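You operate a simulated robot arm through the tools that you are given. There is no shell and no other tool.

You are at the controls of a simulated robot arm. One attempt, no reset.

TASK
Fit the spring named on the lever stand into the clamp base and tighten the clamp lever.
Fine: cover off on to the rubber mat and pressed back on before the lever; the orange pin must come out.

Only the result counts: the job must be done as asked and must still hold three seconds after the hand-in. Knocking over, shifting, dropping, spilling or breaking anything else fails it. A push-on lid holds only when it is set on centred and level and pressed home; a screw cap is set on level and turned clockwise until tight.

THE ROBOT
A 5-joint arm with a two-finger parallel gripper, fixed in place. Base frame: the origin is at the foot of the arm, x ahead of it, y to its left, z up; the work surface is at about z = 0. Lengths are in m, angles in degrees, forces in N, time in s.
With the tool pointing down near the work surface it reaches from about 0.26 to 0.6 m from the base axis. Its first joint turns from -66.0 to 66.0 degrees. The tool tilts only in the upright plane through the base axis and itself; it spins freely about its own axis. Payload 1.57 kg.
The tool frame sits at the grasp point between the pads (the TCP): z along the fingers, y along the line on which they close. The tips reach 0.03 m beyond it. Largest opening 0.08 m; finger width 0.017, thickness 0.012; the body of the gripper, 0.04 by 0.082 m, starts 0.08 m behind the TCP.
Orientation is told as [roll, pitch, yaw] about the base's x, y, z axes, in that order, counted from this pose: with the fingers straight down and closing along the base's y, the tool's x points along the base's -x, its y along +y and its z along -z.

THE INTERFACE
- The arm moves only by the tool servo_tool. Its argument "steps" is a list of rows, each an object (a shift or turn left out is 0, a gripper value left out holds the last) with "offset": the shift along the tool's x, y, z in cm, a list of three; "rot": the turn, a rotation vector about the tool's x, y, z in degrees, a list of three; "grip": the gripper command, from -1 (fully open) to 1 (shut), values between in proportion. In form: [{"offset": [x, y, z], "rot": [rx, ry, rz], "grip": grip}, ...]. A call has 1 to 20 rows; each row shifts and turns the commanded pose from where the row before left it, along the tool's axes as they then stand. Rows are played at 5 a second. More than 0.05 m and 8.6 degrees between two rows, or a gripper value outside its range, and nothing of the call is played. Where a pose cannot be reached the arm comes as near as it can. A force on the tool above 60 N (or 10 N above the force at the start of the call, whichever is more), or a blocked arm, ends the call early, and 0.2 s more pass. The fingers move at their own pace (about 0.153 m/s each) and stop on an object; they squeeze with about 25 N. The grip force told is the motor's: it shows also when the fingers shut on nothing. Time passes only in rows, and 0.2 s behind the last, so rows that do not move let the fingers close. It gives the time, the measured TCP pose, the force on the tool (base axes), the opening and the grip force at its end, in the units of the frame above (readings bear some noise), with the torque about the TCP (base axes, N m) and any sound that the robot's microphone picked up.
- Cameras (640 x 400 px; columns grow to the right, rows downward): "scene" is fixed at [0.0593, 0.4324, 0.5187]; the picture's right is [-0.34, -0.94, 0.00], its down [-0.58, 0.21, -0.78] and it looks along [0.74, -0.26, -0.62] (base axes); focal length 337 px, centre (320, 200). "wrist" rides on the gripper at [0.072, -0.007, -0.122] in the tool frame; the picture's right is [0.09, 1.00, 0.00], its down [-0.84, 0.08, -0.54] and it looks along [-0.54, 0.05, 0.84] (tool axes); focal length 238 px, centre (320, 200).
- snapshot(camera): a new picture of that camera. The clock stands still meanwhile.
- locate(camera, pixels): for up to 12 pixels [column, row] of the newest picture of that camera ("zoom" is the newest enlarged one), the place [x, y, z] in the base frame of the surface seen there, good to about 0.002 m. The clock stands still meanwhile.
- zoom(camera, box): a new picture of the part [left, top, right, bottom] of that camera's present view, enlarged. The clock stands still meanwhile.
- sign_off(): hands the job in; it is judged then, once.

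Open the gripper and draw the arm clear of the work before you hand the job in, unless the task says otherwise.

The tools are called after "Emit:" as name(argument=value, ...) on one line, values as JSON. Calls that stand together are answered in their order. servo_tool: Moves the arm, as the interface text tells. Its arguments: {"type":"object","properties":{"steps":{"type":"array"}},"required":["steps"]} The other tools are called the same way: snapshot (camera) takes a picture; locate (camera, pixels) gives the place of the surface under pixels of a picture; zoom (camera, box) takes an enlarged picture of a part of a camera's view; sign_off () hands the job in.

At the start:

```text
time: 0.0
ee_pos: [0.3554, 0.2299, 0.2961]
tool_rot: [-0.1, 0.0, 0.0]
force: [0.7, -0.5, 0.0]
wrist_torque: [-0.04, 0.03, -0.01]
grip_width: 0.08
grip_force: 0.0
```

scene: 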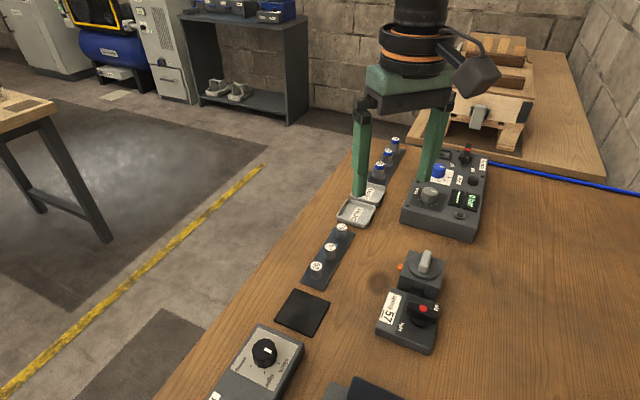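
wrist: 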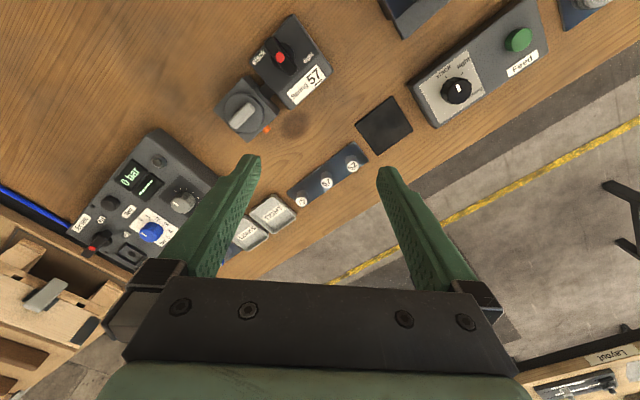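

The scene picture shows the clamp base with its grey cover near (425,268), the lever stand near (408,318), small springs at (315,265)-(345,228), and a black mat at (302,312). I'll zoom in on these to read labels.

Emit:
zoom(camera="scene", box=[360, 230, 480, 360])

Emit:
zoom(camera="scene", box=[290, 120, 420, 300])

Emit:
zoom(camera="wrist", box=[200, 0, 420, 260])

Emit:
zoom(camera="scene", box=[200, 260, 440, 400])

```text
3.08 times, centred on (420, 295) of scene
```

zoom: 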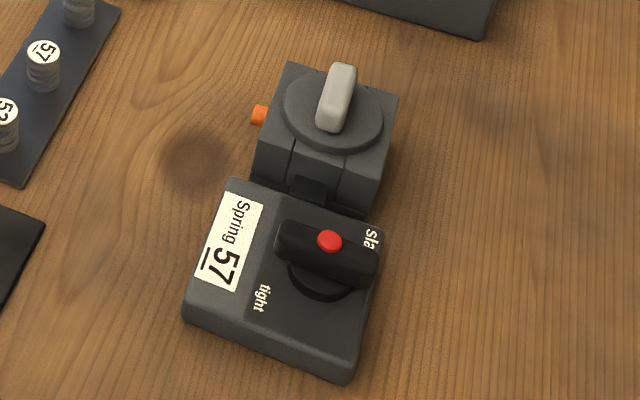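

```text
2.22 times, centred on (355, 210) of scene
```

zoom: 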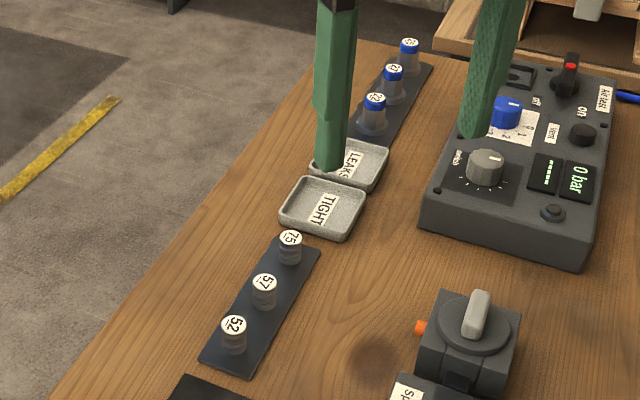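

```text
1.54 times, centred on (310, 130) of wrist
```

zoom: 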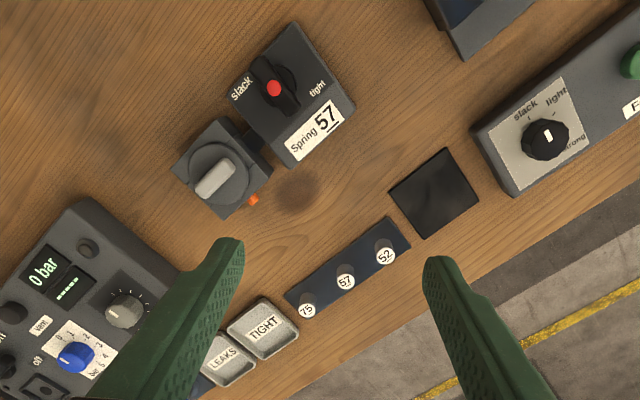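

```text
2.67 times, centred on (320, 330) of scene
```

zoom: 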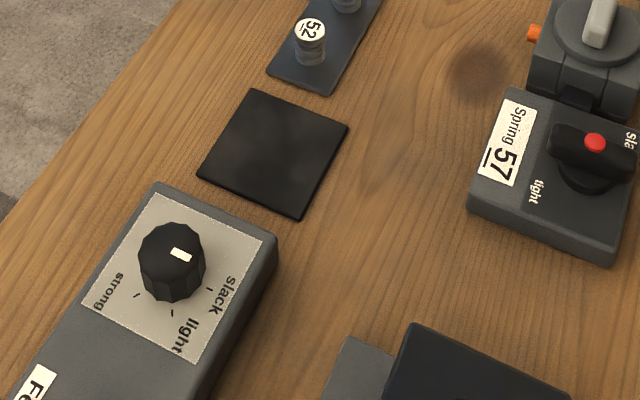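

The stand reads "Spring 57" (underlined), and the middle spring on the strip appears to be 57. I'll take fresh pictures and locate the key points.

Emit:
snapshot(camera="scene")

Emit:
snapshot(camera="wrist")

Emit:
zoom(camera="scene", box=[380, 235, 460, 305])

```text
taken
```

scene: 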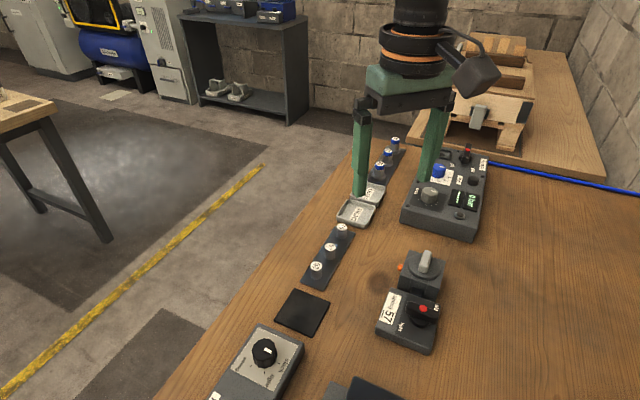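

```text
taken
```

wrist: 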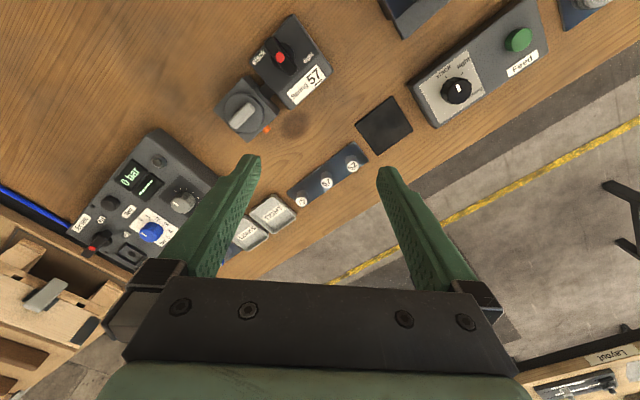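

```text
5.71 times, centred on (420, 270) of scene
```

zoom: 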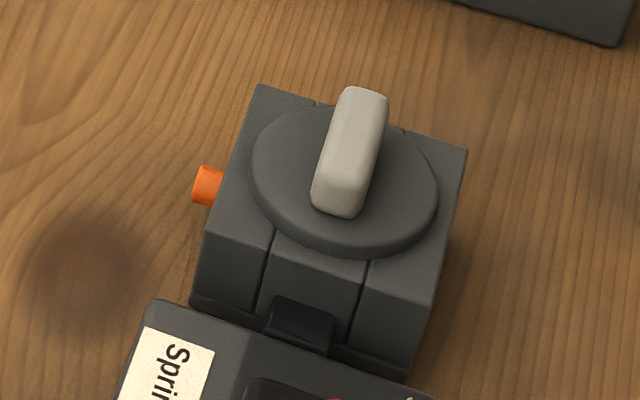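

Now I locate the cover, pin, block corners and springs from the zoomed and scene pictures.

Emit:
locate(camera="zoom", pixels=[[350, 140], [365, 95], [335, 195], [345, 240], [270, 170], [418, 190], [205, 185], [258, 95], [460, 160], [225, 225], [415, 280], [300, 320]])

Emit:
locate(camera="scene", pixels=[[343, 228], [330, 247], [317, 266], [302, 312], [300, 290], [275, 318], [306, 334], [329, 302], [423, 309], [412, 308], [436, 312], [400, 330]])

Emit:
locate(camera="wrist", pixels=[[243, 114], [266, 129], [301, 202], [327, 183], [353, 167], [384, 126], [279, 58], [272, 42], [287, 72], [385, 97], [413, 124], [357, 126]])

```text
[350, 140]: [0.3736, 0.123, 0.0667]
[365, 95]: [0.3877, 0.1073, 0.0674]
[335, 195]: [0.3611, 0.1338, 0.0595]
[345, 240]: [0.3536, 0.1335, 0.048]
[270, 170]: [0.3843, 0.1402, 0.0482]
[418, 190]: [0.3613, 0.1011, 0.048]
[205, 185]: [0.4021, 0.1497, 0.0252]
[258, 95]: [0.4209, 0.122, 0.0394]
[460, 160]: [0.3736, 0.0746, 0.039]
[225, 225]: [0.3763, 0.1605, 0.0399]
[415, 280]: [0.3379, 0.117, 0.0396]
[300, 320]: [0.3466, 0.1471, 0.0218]
```

```text
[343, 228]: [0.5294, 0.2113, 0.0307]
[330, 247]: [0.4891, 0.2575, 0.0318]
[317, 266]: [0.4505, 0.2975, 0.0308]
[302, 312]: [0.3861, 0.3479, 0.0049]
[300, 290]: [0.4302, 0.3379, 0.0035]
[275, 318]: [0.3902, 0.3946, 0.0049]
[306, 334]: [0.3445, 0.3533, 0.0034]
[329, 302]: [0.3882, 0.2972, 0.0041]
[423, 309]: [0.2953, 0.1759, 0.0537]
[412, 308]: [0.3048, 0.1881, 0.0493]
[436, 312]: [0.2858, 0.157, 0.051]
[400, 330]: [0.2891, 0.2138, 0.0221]
```

```text
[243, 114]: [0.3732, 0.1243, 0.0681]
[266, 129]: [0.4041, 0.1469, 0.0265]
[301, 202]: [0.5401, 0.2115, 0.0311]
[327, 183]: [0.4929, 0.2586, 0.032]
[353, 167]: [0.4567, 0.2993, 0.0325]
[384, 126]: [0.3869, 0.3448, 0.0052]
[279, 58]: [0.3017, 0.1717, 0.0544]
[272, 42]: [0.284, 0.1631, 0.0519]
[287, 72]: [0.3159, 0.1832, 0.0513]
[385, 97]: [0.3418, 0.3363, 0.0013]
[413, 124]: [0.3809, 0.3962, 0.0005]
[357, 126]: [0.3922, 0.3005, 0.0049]
```

Block top corners sit around z≈0.039, cover handle top ≈0.067, pin at about (0.403,0.148,0.026). I'll turn the tool to the block's angle (yaw ≈ -42) and move for a closer wrist view.

Emit:
servo_tool(steps=[{"rot": [0, 0, 8.4]}, {"rot": [0, 0, 8.4]}, {"rot": [0, 0, 8.4]}, {"rot": [0, 0, 8.4]}, {"rot": [0, 0, 8.4]}, {"offset": [0.5, -1.7, 2.4]}, {"offset": [0.5, -1.7, 2.4]}, {"offset": [0.5, -1.7, 2.4]}, {"offset": [0.4, -1.7, 2.4]}, {}, {}])

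Emit:
snapshot(camera="wrist")

Emit:
snapshot(camera="scene")

```text
time: 2.4
ee_pos: [0.2932, 0.1916, 0.1992]
tool_rot: [0.0, 0.0, -42.0]
force: [-0.7, 0.0, 0.3]
wrist_torque: [0.0, 0.0, 0.03]
grip_width: 0.08
grip_force: 0.1
```

```text
taken
```

wrist: 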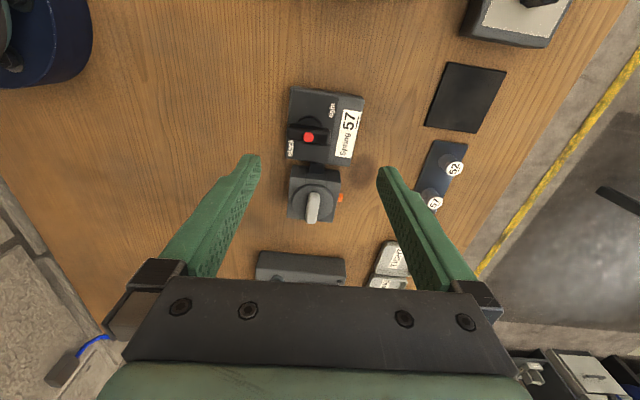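

```text
taken
```

scene: 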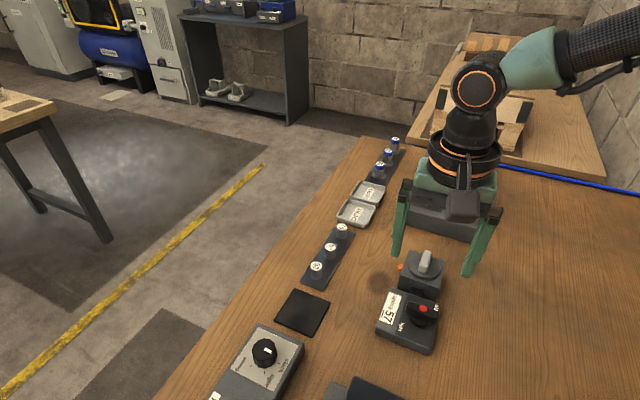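

The block is now centred at (315,195) in the wrist view, pin at (341,198), lever at (308,137). I'll zoom to see details.

Emit:
zoom(camera="wrist", box=[270, 150, 370, 230])

Emit:
zoom(camera="wrist", box=[270, 75, 390, 175])

Emit:
zoom(camera="wrist", box=[400, 120, 490, 220])

```text
5.00 times, centred on (320, 190) of wrist
```

zoom: 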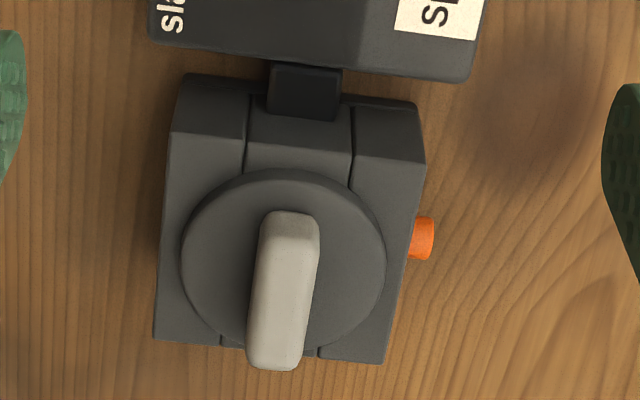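

```text
4.00 times, centred on (330, 125) of wrist
```

zoom: 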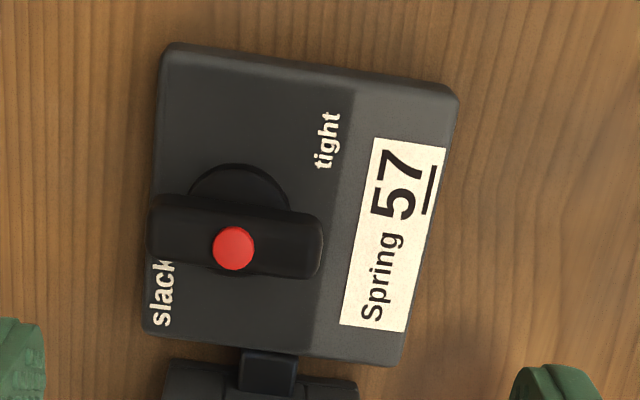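

```text
4.00 times, centred on (445, 170) of wrist
```

zoom: 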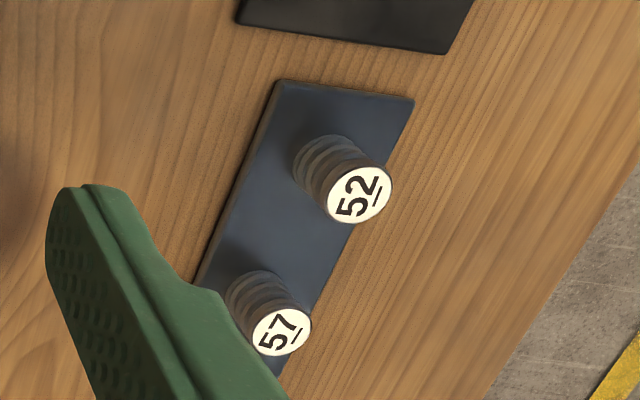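

I need the pin's exact geometry, so I zoom on it and then locate its ends and the block edges.

Emit:
zoom(camera="wrist", box=[295, 160, 365, 230])

```text
5.71 times, centred on (330, 195) of wrist
```

zoom: 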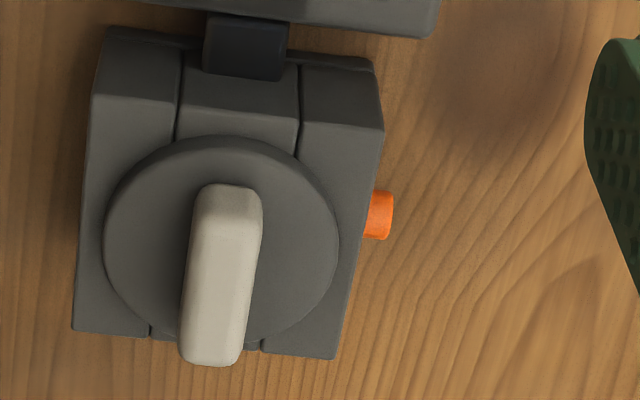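

Emit:
locate(camera="zoom", pixels=[[378, 215], [390, 200], [388, 235], [368, 235], [380, 196], [240, 200], [205, 350], [182, 300], [262, 240], [110, 225], [335, 245], [215, 140]])

Emit:
locate(camera="wrist", pixels=[[311, 170], [361, 184], [353, 222], [308, 217], [359, 174], [341, 198], [330, 140], [352, 162], [362, 97], [290, 88], [287, 157], [308, 136]])

```text
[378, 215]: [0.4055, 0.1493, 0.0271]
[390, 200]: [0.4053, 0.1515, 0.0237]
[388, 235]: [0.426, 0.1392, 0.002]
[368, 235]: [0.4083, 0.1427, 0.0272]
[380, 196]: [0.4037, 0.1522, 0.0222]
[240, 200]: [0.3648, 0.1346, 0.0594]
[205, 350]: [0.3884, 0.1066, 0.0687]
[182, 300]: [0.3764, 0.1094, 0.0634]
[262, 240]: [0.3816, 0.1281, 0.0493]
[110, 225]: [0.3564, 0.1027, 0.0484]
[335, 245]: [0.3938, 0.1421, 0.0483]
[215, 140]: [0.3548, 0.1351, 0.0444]
```

```text
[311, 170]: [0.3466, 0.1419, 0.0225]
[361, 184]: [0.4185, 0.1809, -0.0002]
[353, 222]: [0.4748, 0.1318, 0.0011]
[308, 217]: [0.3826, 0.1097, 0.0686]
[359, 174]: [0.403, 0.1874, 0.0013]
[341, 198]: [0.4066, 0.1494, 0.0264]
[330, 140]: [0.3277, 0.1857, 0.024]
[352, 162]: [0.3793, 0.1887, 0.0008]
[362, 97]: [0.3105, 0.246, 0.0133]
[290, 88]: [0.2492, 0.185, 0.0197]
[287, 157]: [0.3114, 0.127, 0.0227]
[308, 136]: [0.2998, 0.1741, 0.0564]
```

Cover disc centre ≈ (0.375,0.122), radius ≈ 0.027; pin stub ends near (0.405,0.151) at z≈0.023. I'll spin the tool to yaw -135 (closing across the pin) and view the pin side from outside.

Emit:
servo_tool(steps=[{"rot": [0, 0, 8.45]}, {"rot": [0, 0, 8.45]}, {"rot": [0, 0, 8.45]}, {"rot": [0, 0, 8.45]}, {"rot": [0, 0, 8.45]}, {"rot": [0, 0, 8.45]}, {"rot": [0, 0, 8.45]}, {"rot": [0, 0, 8.45]}, {"rot": [0, 0, 8.45]}, {"rot": [0, 0, 8.45]}, {"rot": [0, 0, 8.5]}, {"offset": [2.18, 1.82, 0.83]}, {"offset": [2.18, 1.82, 0.83]}, {"offset": [2.18, 1.82, 0.83]}, {"offset": [2.18, 1.82, 0.83]}, {"offset": [2.18, 1.82, 0.83]}, {"offset": [2.18, 1.82, 0.83]}, {}, {}])

Emit:
snapshot(camera="wrist")

Emit:
zoom(camera="wrist", box=[260, 140, 380, 260])

```text
time: 6.4
ee_pos: [0.4639, 0.2078, 0.1512]
tool_rot: [0.1, 0.0, -135.0]
force: [0.0, -0.4, -1.0]
wrist_torque: [-0.03, 0.0, -0.02]
grip_width: 0.0801
grip_force: 0.1
```

```text
taken
```

wrist: 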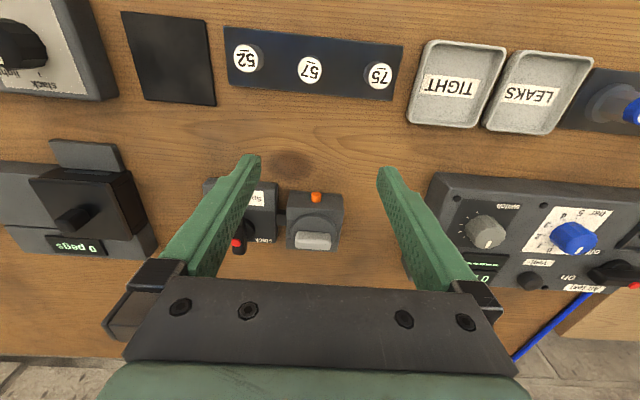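

```text
3.33 times, centred on (320, 200) of wrist
```

zoom: 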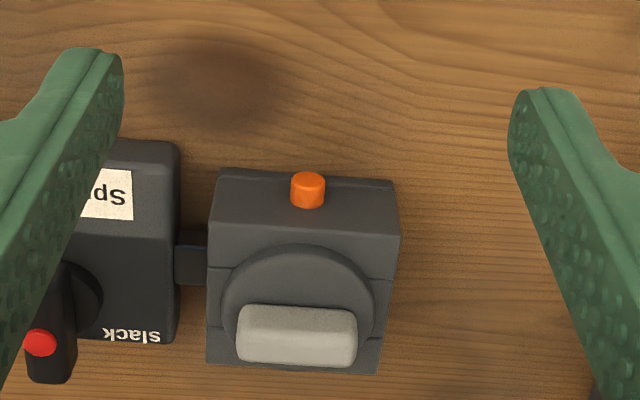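

The view confirms the spring order 52 / 57 / 75 and the pin at zoom (308,188). The block is well aligned with the tool at yaw -135; I locate the pin and edges.

Emit:
locate(camera="zoom", pixels=[[308, 180], [308, 200], [294, 188], [322, 190], [308, 174], [215, 172], [392, 186], [212, 238], [398, 248], [240, 320], [356, 325], [180, 150]])

Emit:
locate(camera="wrist", pixels=[[245, 57], [309, 69], [378, 76], [316, 196], [205, 80], [127, 15], [210, 22], [145, 100], [214, 105], [175, 60], [300, 72], [320, 66]])

Emit:
zoom(camera="wrist", box=[220, 20, 410, 110])

```text
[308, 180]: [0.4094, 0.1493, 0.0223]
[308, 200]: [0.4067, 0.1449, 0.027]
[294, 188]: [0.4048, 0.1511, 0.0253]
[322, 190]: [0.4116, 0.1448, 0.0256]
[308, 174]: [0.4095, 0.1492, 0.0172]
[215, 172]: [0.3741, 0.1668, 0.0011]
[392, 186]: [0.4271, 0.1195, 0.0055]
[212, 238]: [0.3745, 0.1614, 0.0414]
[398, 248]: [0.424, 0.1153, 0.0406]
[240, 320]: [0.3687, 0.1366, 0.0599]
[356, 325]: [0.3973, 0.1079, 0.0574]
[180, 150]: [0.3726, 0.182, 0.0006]
```

```text
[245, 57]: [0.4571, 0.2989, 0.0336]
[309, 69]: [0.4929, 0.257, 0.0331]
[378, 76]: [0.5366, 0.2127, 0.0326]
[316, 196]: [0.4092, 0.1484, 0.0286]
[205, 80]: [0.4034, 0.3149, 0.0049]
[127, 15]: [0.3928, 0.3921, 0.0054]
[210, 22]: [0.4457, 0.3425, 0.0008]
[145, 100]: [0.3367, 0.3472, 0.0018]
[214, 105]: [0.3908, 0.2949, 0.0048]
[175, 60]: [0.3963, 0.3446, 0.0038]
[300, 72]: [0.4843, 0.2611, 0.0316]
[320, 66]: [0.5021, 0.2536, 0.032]
```

```text
3.37 times, centred on (315, 65) of wrist
```

zoom: 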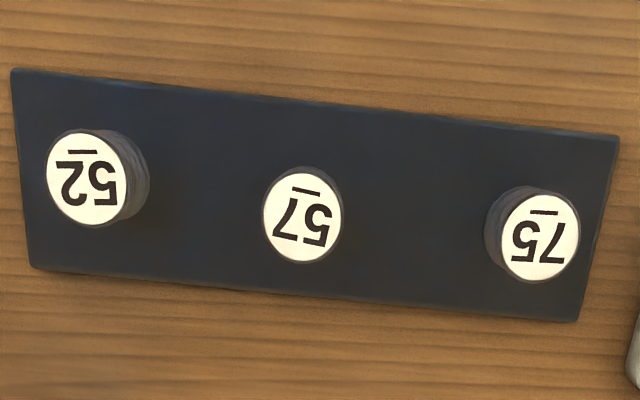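

The pin is ≈9–10 mm thick, centred on the face line through (0.407,0.147) at z≈0.022. I'll move over it with the gripper half open, descend to z≈0.075 and check.

Emit:
servo_tool(steps=[{"offset": [-2.8, 0.1, 0], "grip": 0.0}, {"offset": [-2.8, 0.1, 0]}, {"offset": [-2.6, 0.1, 0]}, {"offset": [0, 0, 2.5]}, {"offset": [0, 0, 2.5]}, {"offset": [0, 0, 2.5]}, {}, {}])

Emit:
snapshot(camera="wrist")

Emit:
zoom(camera="wrist", box=[240, 110, 400, 230])

Emit:
zoom(camera="scene", box=[360, 200, 480, 320])

```text
time: 8.2
ee_pos: [0.4095, 0.1468, 0.0755]
tool_rot: [0.1, 0.0, -135.1]
force: [-0.2, -0.1, 1.0]
wrist_torque: [0.02, 0.0, -0.02]
grip_width: 0.0399
grip_force: 0.0
```

```text
taken
```

wrist: 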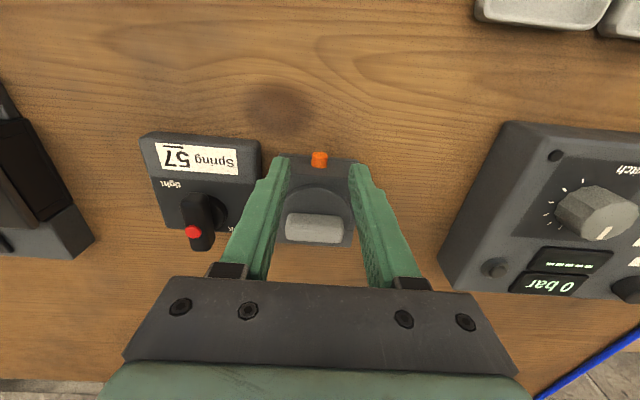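

```text
3.33 times, centred on (320, 170) of wrist
```

zoom: 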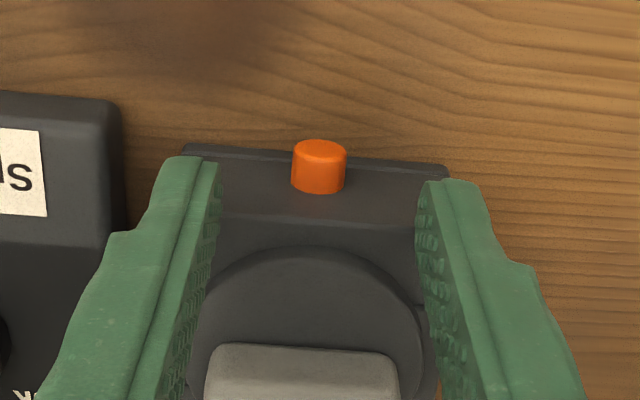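

```text
3.33 times, centred on (420, 260) of scene
```

zoom: 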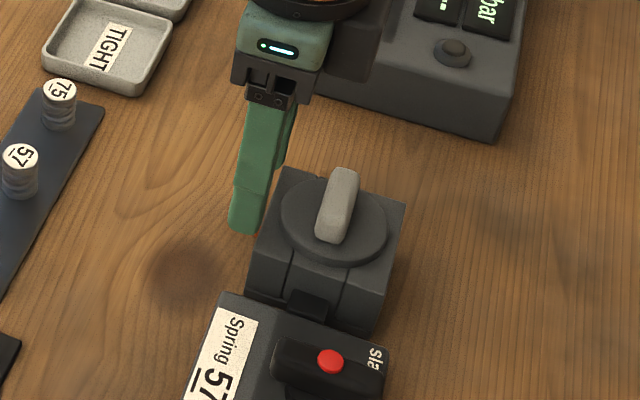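

The wrist view shows the pin at (319,160) between the fingers; I locate it and the face edge again from this close range.

Emit:
zoom(camera="wrist", box=[280, 130, 360, 200])

Emit:
locate(camera="zoom", pixels=[[318, 185], [268, 190], [366, 190], [318, 160], [318, 230], [318, 210], [290, 230], [345, 230], [160, 260], [440, 270], [318, 290], [318, 330]])

```text
5.71 times, centred on (320, 165) of wrist
```

zoom: 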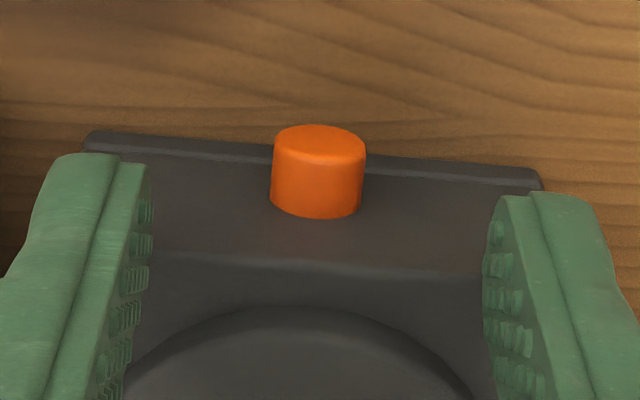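

```text
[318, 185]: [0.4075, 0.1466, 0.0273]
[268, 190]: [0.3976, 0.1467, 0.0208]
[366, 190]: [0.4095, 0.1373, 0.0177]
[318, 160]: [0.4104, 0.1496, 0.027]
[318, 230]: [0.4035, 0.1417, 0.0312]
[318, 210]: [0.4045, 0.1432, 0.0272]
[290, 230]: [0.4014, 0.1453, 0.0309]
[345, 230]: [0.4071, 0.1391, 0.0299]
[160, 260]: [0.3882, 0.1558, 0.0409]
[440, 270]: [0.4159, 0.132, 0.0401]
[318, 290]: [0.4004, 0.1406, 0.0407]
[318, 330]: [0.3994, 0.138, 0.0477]
```

The pin's top runs from (0.4045,0.1432) to (0.4105,0.150) at z≈0.027 with the face just behind it. I back off 3 mm outward, centre, and descend to TCP z≈0.040.

Emit:
servo_tool(steps=[{"offset": [0.3, -0.13, 0]}, {"offset": [0, 0, 1.2]}, {"offset": [0, 0, 1.2]}, {"offset": [0, 0, 1.15]}, {}, {}])

Emit:
zoom(camera="wrist", box=[260, 110, 380, 210])

Emit:
zoom(camera="scene", box=[370, 220, 460, 310])

```text
time: 9.6
ee_pos: [0.4092, 0.1497, 0.0384]
tool_rot: [-0.1, 0.1, -135.0]
force: [0.1, 0.5, 0.8]
wrist_torque: [0.04, 0.0, 0.0]
grip_width: 0.0402
grip_force: 0.1
```

```text
4.00 times, centred on (320, 160) of wrist
```

zoom: 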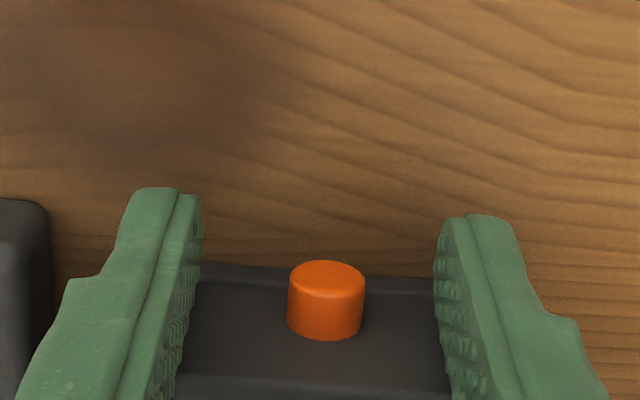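

```text
4.44 times, centred on (415, 265) of scene
```

zoom: 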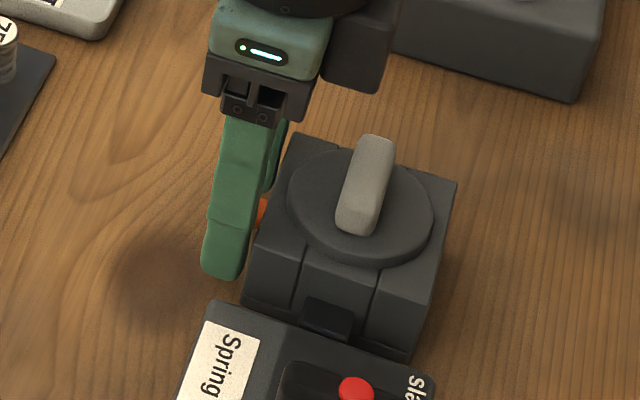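

The pin at zoom (326,300) is centred between the fingers at the right depth. I close the gripper on it.

Emit:
servo_tool(steps=[{"grip": 1}, {}, {}])

Emit:
zoom(camera="wrist", box=[260, 110, 380, 210])

```text
time: 10.4
ee_pos: [0.4108, 0.1494, 0.0384]
tool_rot: [0.0, 0.2, -135.0]
force: [17.6, -18.6, -8.8]
wrist_torque: [-0.39, -0.29, 0.14]
grip_width: 0.0111
grip_force: 29.3
```

```text
4.00 times, centred on (320, 160) of wrist
```

zoom: 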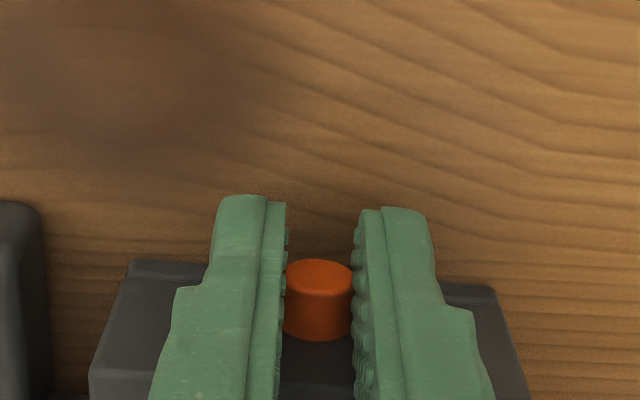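

The force (17.6,-18.6) shows the pin sits ≈1.3 mm toward tool +y; I shift by that much to relieve the side load.

Emit:
servo_tool(steps=[{"offset": [0, 0.13, 0]}, {}])

```text
time: 11.0
ee_pos: [0.4102, 0.1494, 0.0388]
tool_rot: [0.0, 0.1, -135.1]
force: [14.6, -14.9, -8.5]
wrist_torque: [0.14, -0.69, 0.1]
grip_width: 0.0113
grip_force: 28.1
```

Side force dropped to ~21 N; I keep shifting in the same direction to centre the grip.

Emit:
servo_tool(steps=[{"offset": [0, 0.2, 0]}, {}])

```text
time: 11.6
ee_pos: [0.4101, 0.1489, 0.0397]
tool_rot: [-0.2, -0.2, -134.8]
force: [-5.1, 10.3, 1.6]
wrist_torque: [0.52, -0.24, -0.03]
grip_width: 0.0112
grip_force: 28.6
```

Now the load is small and slightly reversed; I correct by -0.06 and start pulling outward along tool +x in small steps.

Emit:
servo_tool(steps=[{"offset": [0, -0.07, 0]}, {"offset": [0.2, 0, 0]}, {"offset": [0.2, 0, 0]}, {"offset": [0.2, 0, 0]}, {}])

Emit:
zoom(camera="wrist", box=[260, 110, 380, 210])

```text
time: 12.8
ee_pos: [0.4145, 0.1518, 0.0396]
tool_rot: [-0.2, -0.1, -134.8]
force: [-14.8, 13.9, 10.9]
wrist_torque: [-0.16, 0.71, -0.14]
grip_width: 0.0114
grip_force: 28.7
```

```text
4.00 times, centred on (320, 160) of wrist
```

zoom: 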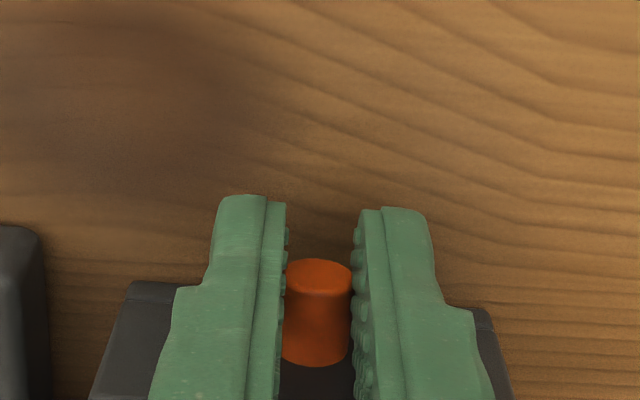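

The pin is sliding out (more orange visible). I relieve the side load by -0.15 and keep pulling.

Emit:
servo_tool(steps=[{"offset": [0, -0.15, 0]}, {"offset": [0.3, -0.01, 0]}, {"offset": [0.3, -0.01, 0]}, {"offset": [0.3, -0.01, 0]}, {}])

Emit:
zoom(camera="wrist", box=[260, 110, 380, 210])

```text
time: 14.0
ee_pos: [0.4192, 0.1593, 0.0389]
tool_rot: [-0.1, -0.2, -135.1]
force: [-3.4, -25.9, 1.4]
wrist_torque: [-0.57, 0.12, 0.05]
grip_width: 0.0111
grip_force: 28.8
```

```text
4.00 times, centred on (320, 160) of wrist
```

zoom: 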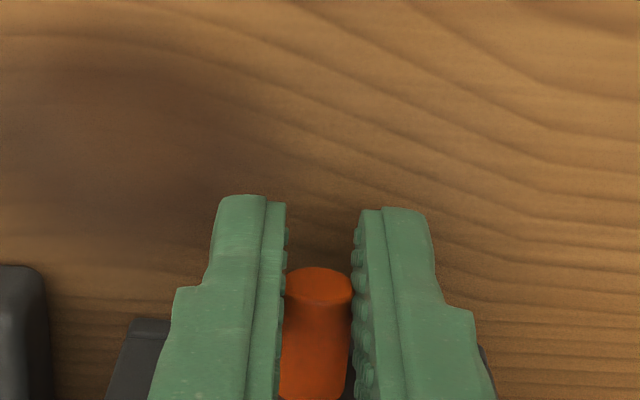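

Pull resistance ≈20 N along the pin and it is still coming. I continue with a small side correction.

Emit:
servo_tool(steps=[{"offset": [0.1, 0.08, 0]}, {"offset": [0.3, 0, 0]}, {"offset": [0.3, 0, 0]}, {"offset": [0.3, 0, 0]}, {}])

Emit:
zoom(camera="wrist", box=[260, 110, 380, 210])

Emit:
zoom(camera="scene", box=[370, 220, 460, 310])

```text
time: 15.2
ee_pos: [0.4278, 0.1666, 0.0408]
tool_rot: [-0.1, 0.1, -134.9]
force: [-0.6, -0.8, 0.0]
wrist_torque: [-0.01, -0.01, 0.02]
grip_width: 0.0
grip_force: 21.6
```

```text
4.00 times, centred on (320, 160) of wrist
```

zoom: 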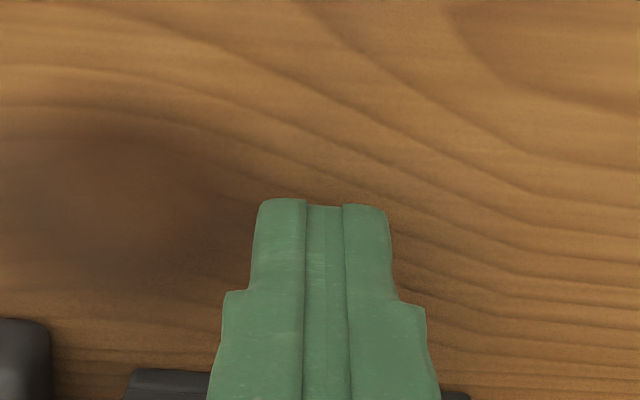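

```text
4.44 times, centred on (415, 265) of scene
```

zoom: 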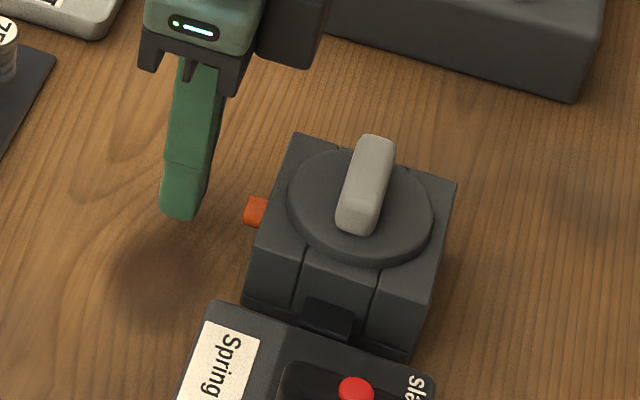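

The fingers slipped off; the pin still protrudes at scene zoom (256,212). I open the gripper, and inspect the pin's present protrusion.

Emit:
servo_tool(steps=[{"grip": 0.0}, {"offset": [1.0, 0, -1.5]}, {"offset": [1.0, 0, -1.5]}, {}])

Emit:
zoom(camera="wrist", box=[280, 150, 360, 230])

Emit:
zoom(camera="scene", box=[390, 240, 440, 290])

```text
time: 16.2
ee_pos: [0.4417, 0.1816, 0.0694]
tool_rot: [-0.1, 0.1, -134.9]
force: [-1.2, -0.6, 0.2]
wrist_torque: [0.0, 0.0, -0.03]
grip_width: 0.0398
grip_force: 0.1
```

```text
5.00 times, centred on (320, 190) of wrist
```

zoom: 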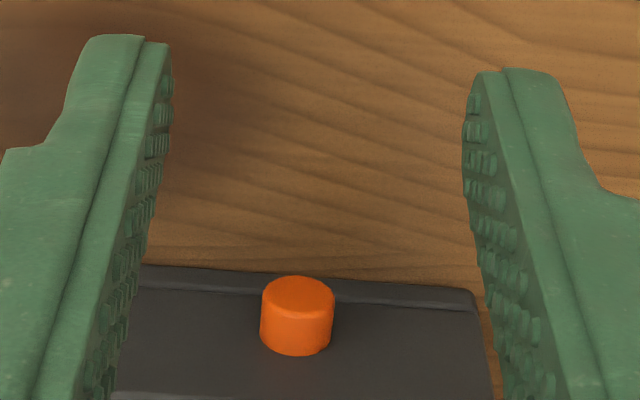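

```text
8.00 times, centred on (415, 265) of scene
```

zoom: 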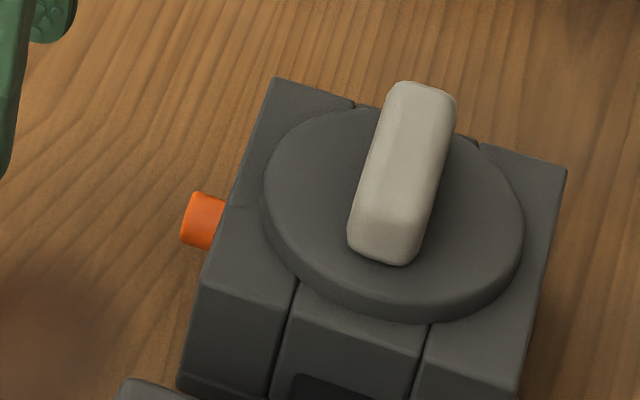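

Emit:
zoom(camera="wrist", box=[290, 180, 350, 230])

Emit:
locate(camera="zoom", pixels=[[300, 190], [300, 210], [300, 230], [300, 250], [300, 300], [255, 200], [345, 210], [300, 175], [300, 185]])

```text
8.00 times, centred on (320, 205) of wrist
```

zoom: 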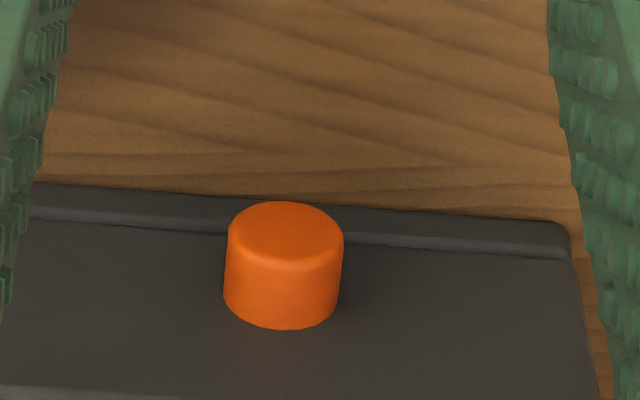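

```text
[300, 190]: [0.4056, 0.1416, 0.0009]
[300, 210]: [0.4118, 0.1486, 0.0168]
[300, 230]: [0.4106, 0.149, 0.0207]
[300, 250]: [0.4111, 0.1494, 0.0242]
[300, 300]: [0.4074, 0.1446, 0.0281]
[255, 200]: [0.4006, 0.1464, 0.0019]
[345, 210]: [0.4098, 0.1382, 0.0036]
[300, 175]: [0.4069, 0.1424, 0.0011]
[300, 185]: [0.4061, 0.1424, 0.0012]
```

The pin end is back at (0.411,0.149): it moved ~12 mm with the fingers and then snapped back when they slipped, so it's held against a spring or friction force. I'll re-grip it deeper and better centred (lower TCP, pin nearer the pad centre).

Emit:
servo_tool(steps=[{"offset": [-1.5, 0.07, 0]}, {"offset": [-1.5, 0, 0]}, {"offset": [-1.4, 0, 0]}, {"offset": [0, 0, 1.7]}, {"offset": [0, 0, 1.7]}, {}, {}])

Emit:
zoom(camera="wrist", box=[260, 110, 380, 210])

```text
time: 17.8
ee_pos: [0.4106, 0.1506, 0.0357]
tool_rot: [0.0, 0.0, -135.0]
force: [0.6, -0.2, -0.1]
wrist_torque: [0.02, 0.0, -0.02]
grip_width: 0.0401
grip_force: 0.0
```

```text
4.00 times, centred on (320, 160) of wrist
```

zoom: 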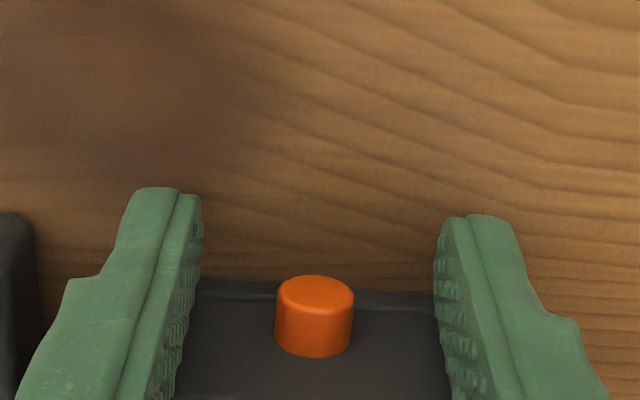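

Pin now sits at zoom col 315 versus finger midline ≈318, i.e. centred within 0.5 mm. Closing.

Emit:
servo_tool(steps=[{"offset": [-0.05, -0.05, 0], "grip": 0.6}, {"grip": 1}, {}, {}])

```text
time: 18.8
ee_pos: [0.4105, 0.1492, 0.0349]
tool_rot: [0.0, 0.0, -135.0]
force: [5.6, -6.4, -4.9]
wrist_torque: [-0.07, -0.12, 0.05]
grip_width: 0.011
grip_force: 28.3
```

Grip is nearly balanced (side force ≈8 N). I nudge +0.06 and pull gently, watching forces.

Emit:
servo_tool(steps=[{"offset": [0, 0.06, 0]}, {"offset": [0.2, 0, 0]}, {"offset": [0.2, 0, 0]}, {}])

Emit:
zoom(camera="wrist", box=[260, 110, 380, 210])

```text
time: 19.8
ee_pos: [0.4146, 0.1526, 0.0351]
tool_rot: [0.0, -0.1, -134.9]
force: [-5.0, 5.5, -0.1]
wrist_torque: [0.34, -0.22, -0.01]
grip_width: 0.0108
grip_force: 28.5
```

```text
4.00 times, centred on (320, 160) of wrist
```

zoom: 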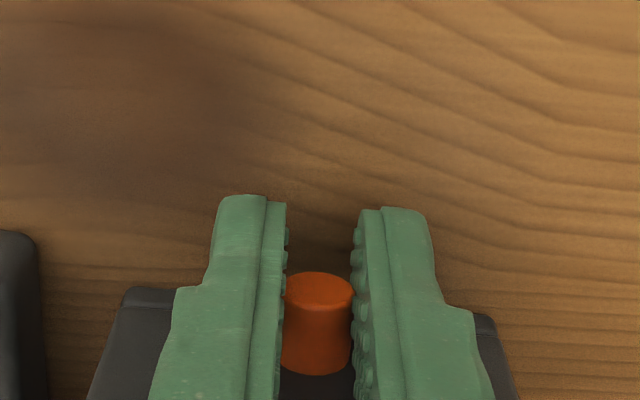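

No pull resistance yet and the pin is following (now longer at rows 272–373). I keep pulling in small steps.

Emit:
servo_tool(steps=[{"offset": [0.2, -0.04, 0]}, {"offset": [0.2, 0, 0]}, {}])

Emit:
zoom(camera="wrist", box=[260, 110, 380, 210])

```text
time: 20.6
ee_pos: [0.4157, 0.155, 0.036]
tool_rot: [0.0, -0.1, -135.1]
force: [-3.6, 3.6, -1.5]
wrist_torque: [-0.23, 0.32, -0.07]
grip_width: 0.0108
grip_force: 29.2
```

```text
4.00 times, centred on (320, 160) of wrist
```

zoom: 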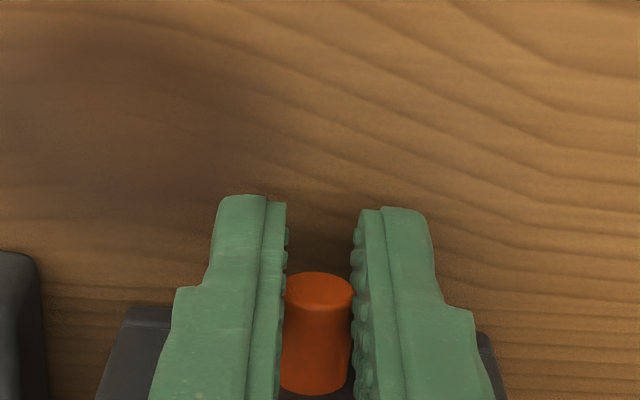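

Still following with no u-resistance at ≈8 mm. Continue in small steps.

Emit:
servo_tool(steps=[{"offset": [0.2, -0.02, 0]}, {}, {}])

Emit:
zoom(camera="wrist", box=[260, 110, 380, 210])

```text
time: 21.4
ee_pos: [0.4183, 0.1581, 0.0352]
tool_rot: [0.0, 0.1, -135.0]
force: [-0.6, -0.5, -5.0]
wrist_torque: [-0.2, 0.22, 0.03]
grip_width: 0.0109
grip_force: 28.6
```

```text
4.00 times, centred on (320, 160) of wrist
```

zoom: 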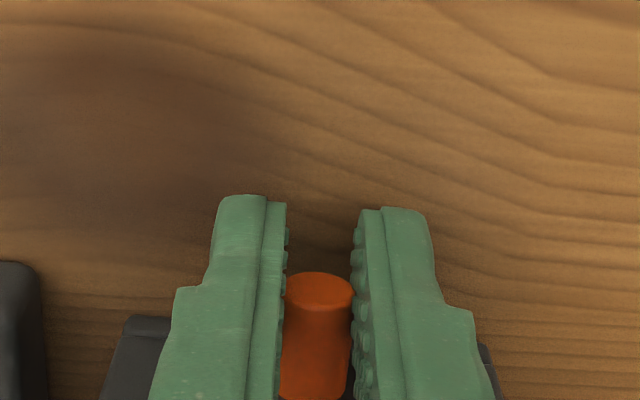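

No resistance at ≈10.5 mm. Another 2 mm.

Emit:
servo_tool(steps=[{"offset": [0.1, 0, 0]}, {"offset": [0.1, 0, 0]}, {}, {}])

Emit:
zoom(camera="wrist", box=[260, 110, 380, 210])

```text
time: 22.4
ee_pos: [0.4193, 0.1579, 0.035]
tool_rot: [-0.2, -0.2, -134.9]
force: [-7.3, -11.2, 3.4]
wrist_torque: [-0.56, 0.45, 0.01]
grip_width: 0.011
grip_force: 29.2
```

```text
4.00 times, centred on (320, 160) of wrist
```

zoom: 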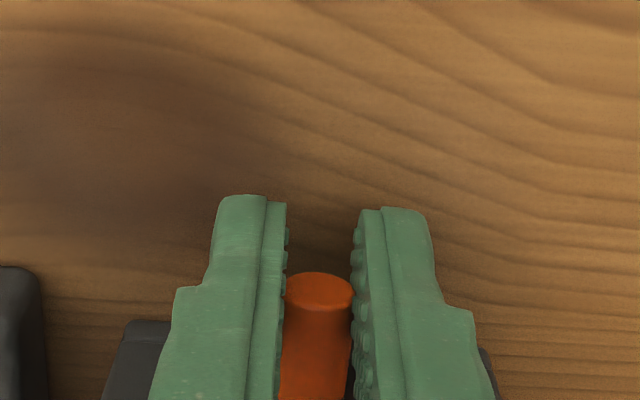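

Resistance appears now (≈13 N outward at ≈11.5 mm travel). I increase the pull gradually in 1 mm steps to see whether it passes this catch.

Emit:
servo_tool(steps=[{"offset": [0.1, 0, 0]}, {}, {}])

Emit:
zoom(camera="scene", box=[370, 220, 460, 310])

```text
time: 23.2
ee_pos: [0.4202, 0.1586, 0.035]
tool_rot: [-0.1, -0.2, -135.0]
force: [-10.4, -17.0, 9.0]
wrist_torque: [-0.36, 0.21, 0.01]
grip_width: 0.0109
grip_force: 28.6
```

```text
4.44 times, centred on (415, 265) of scene
```

zoom: 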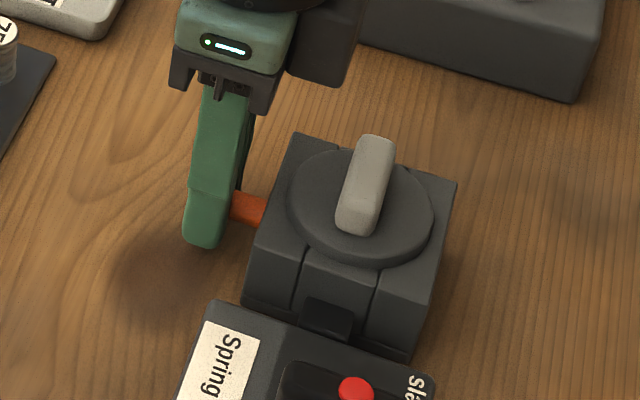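

Pin visibly out ≈12 mm with ~19 N against a firm stop. I relax the pull and open the fingers to see whether the pin stays out.

Emit:
servo_tool(steps=[{"offset": [-0.2, 0, 0]}, {"grip": 0.5}, {"grip": 0.0}, {}])

Emit:
zoom(camera="wrist", box=[260, 110, 380, 210])

Emit:
zoom(camera="scene", box=[370, 220, 460, 310])

```text
time: 24.2
ee_pos: [0.4206, 0.1582, 0.0355]
tool_rot: [0.0, 0.0, -134.9]
force: [-0.4, -0.1, 0.7]
wrist_torque: [0.05, -0.02, 0.0]
grip_width: 0.0398
grip_force: 0.1
```

```text
4.00 times, centred on (320, 160) of wrist
```

zoom: 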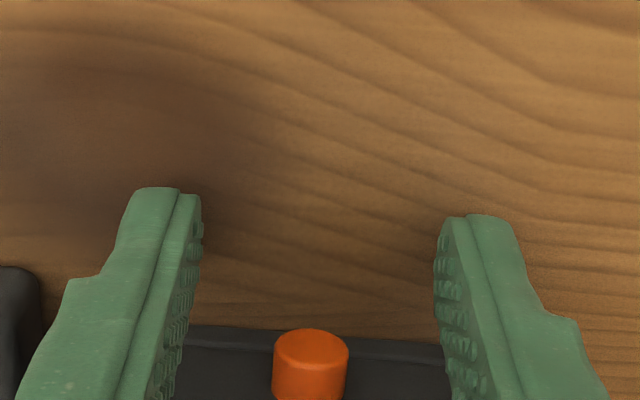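

```text
4.44 times, centred on (415, 265) of scene
```

zoom: 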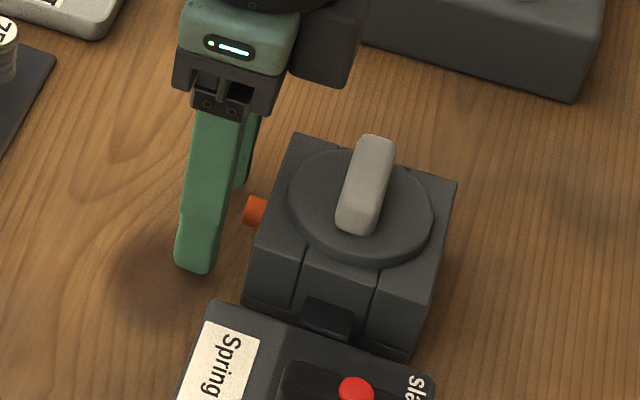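

The pin snaps back by itself, so it's spring-returned with a firm catch near 12 mm. I'll re-grip and pull harder but gradually to see if it passes the catch before the fingers slip.

Emit:
servo_tool(steps=[{"offset": [-0.7, 0, 0]}, {"offset": [-0.65, 0, 0]}, {}, {"grip": 0.6}, {"grip": 1}, {}, {}])

Emit:
zoom(camera="wrist", box=[260, 110, 380, 210])

```text
time: 25.8
ee_pos: [0.4093, 0.1476, 0.0358]
tool_rot: [0.0, 0.0, -134.9]
force: [-2.7, 2.5, 1.1]
wrist_torque: [-0.03, 0.06, -0.03]
grip_width: 0.011
grip_force: 28.3
```

```text
4.00 times, centred on (320, 160) of wrist
```

zoom: 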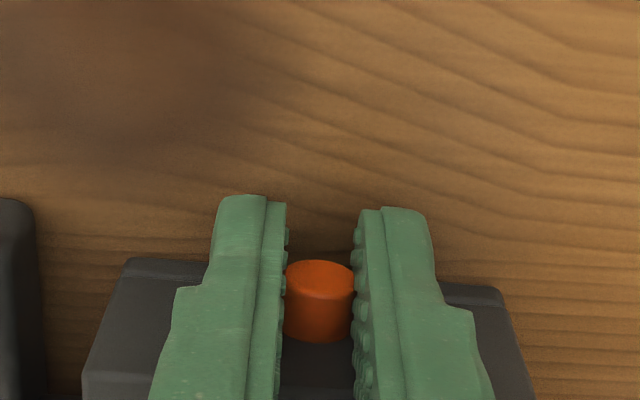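

Well-centred grip now (side force under 4 N). Pulling 11 mm, then loading up in 1 mm steps.

Emit:
servo_tool(steps=[{"offset": [0.4, 0, 0]}, {"offset": [0.4, 0, 0]}, {"offset": [0.4, 0, 0]}, {}])

Emit:
servo_tool(steps=[{"offset": [0.15, 0, 0]}, {}])

Emit:
servo_tool(steps=[{"offset": [0.1, 0, 0]}, {}])

Emit:
servo_tool(steps=[{"offset": [0.1, 0, 0]}, {}])

Emit:
zoom(camera="wrist", box=[260, 110, 380, 210])

```text
time: 26.8
ee_pos: [0.4178, 0.1566, 0.0358]
tool_rot: [-0.1, -0.3, -135.0]
force: [-9.8, -4.0, 8.8]
wrist_torque: [-0.19, 0.31, -0.05]
grip_width: 0.0111
grip_force: 28.8
```

```text
time: 27.4
ee_pos: [0.419, 0.1569, 0.0358]
tool_rot: [-0.1, -0.3, -135.0]
force: [-12.2, -13.5, 10.9]
wrist_torque: [-0.26, 0.23, 0.0]
grip_width: 0.011
grip_force: 28.4
```

```text
time: 28.0
ee_pos: [0.4174, 0.1569, 0.0354]
tool_rot: [-0.1, -0.3, -135.0]
force: [-9.7, -17.4, 4.3]
wrist_torque: [-0.4, 0.24, 0.0]
grip_width: 0.0111
grip_force: 28.9
```

```text
time: 28.6
ee_pos: [0.4188, 0.1582, 0.034]
tool_rot: [0.0, -0.2, -134.9]
force: [-7.2, -22.1, -1.0]
wrist_torque: [-0.4, 0.18, 0.03]
grip_width: 0.0111
grip_force: 28.8
```

```text
4.00 times, centred on (320, 160) of wrist
```

zoom: 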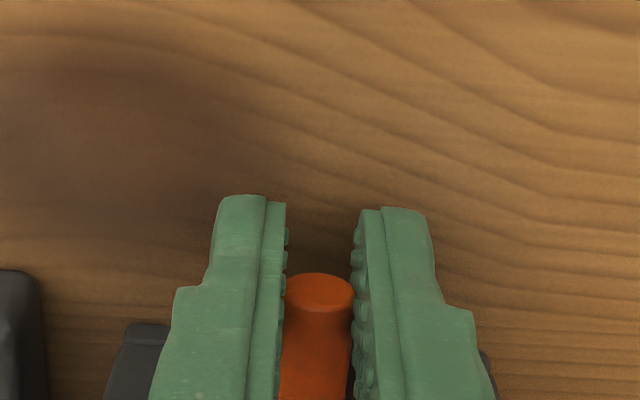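

The grip slips slowly at ≈20 N and the pin travel stops firmly at ≈12 mm. I'll let go, and check whether this pull already unlocked the cover: raise, turn to yaw -45 and look at the cover handle.

Emit:
servo_tool(steps=[{"offset": [-0.3, 0, 0]}, {"grip": 0.5}, {"grip": 0.0}, {"offset": [1.0, 0, -1]}, {"offset": [0, 0, -3.5]}, {"offset": [0, 0, -3.5]}, {"offset": [0, 0, -3.5]}, {"rot": [0, 0, -8.5], "grip": -1}, {"rot": [0, 0, -8.5]}, {"rot": [0, 0, -8.5]}, {"rot": [0, 0, -8.5]}, {"rot": [0, 0, -8.5]}, {"rot": [0, 0, -8.5]}, {"rot": [0, 0, -8.5]}, {"rot": [0, 0, -8.5]}, {"rot": [0, 0, -8.5]}, {"rot": [0, 0, -8.5]}, {"rot": [0, 0, -5]}, {}])

```text
time: 32.6
ee_pos: [0.4245, 0.1645, 0.1511]
tool_rot: [0.0, 0.0, -44.9]
force: [0.7, 0.0, -0.3]
wrist_torque: [-0.01, 0.0, 0.01]
grip_width: 0.0803
grip_force: 0.0
```

Now moving to the viewing spot beside the cover (about 6 cm along tool x and -6 cm along tool y).

Emit:
servo_tool(steps=[{"offset": [2.1, -2.05, 0]}, {"offset": [2.1, -2.05, 0]}, {"offset": [2.1, -2.05, 0]}, {}, {}])

Emit:
snapshot(camera="wrist")

Emit:
zoom(camera="wrist", box=[270, 140, 370, 240])

```text
time: 33.8
ee_pos: [0.3365, 0.1644, 0.1492]
tool_rot: [0.1, 0.0, -45.1]
force: [0.1, -0.5, -0.5]
wrist_torque: [-0.03, 0.01, -0.01]
grip_width: 0.0802
grip_force: 0.1
```

```text
taken
```

wrist: 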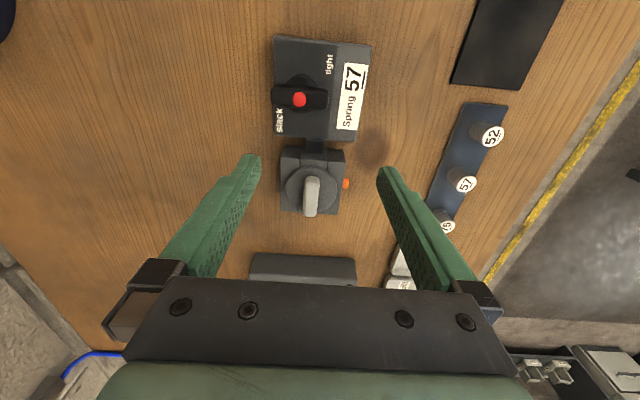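

```text
4.00 times, centred on (320, 190) of wrist
```

zoom: 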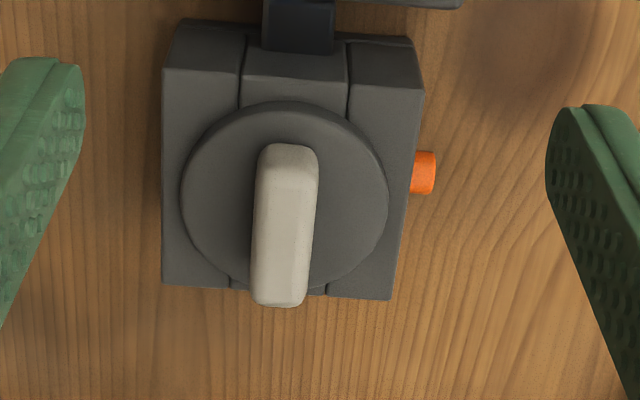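

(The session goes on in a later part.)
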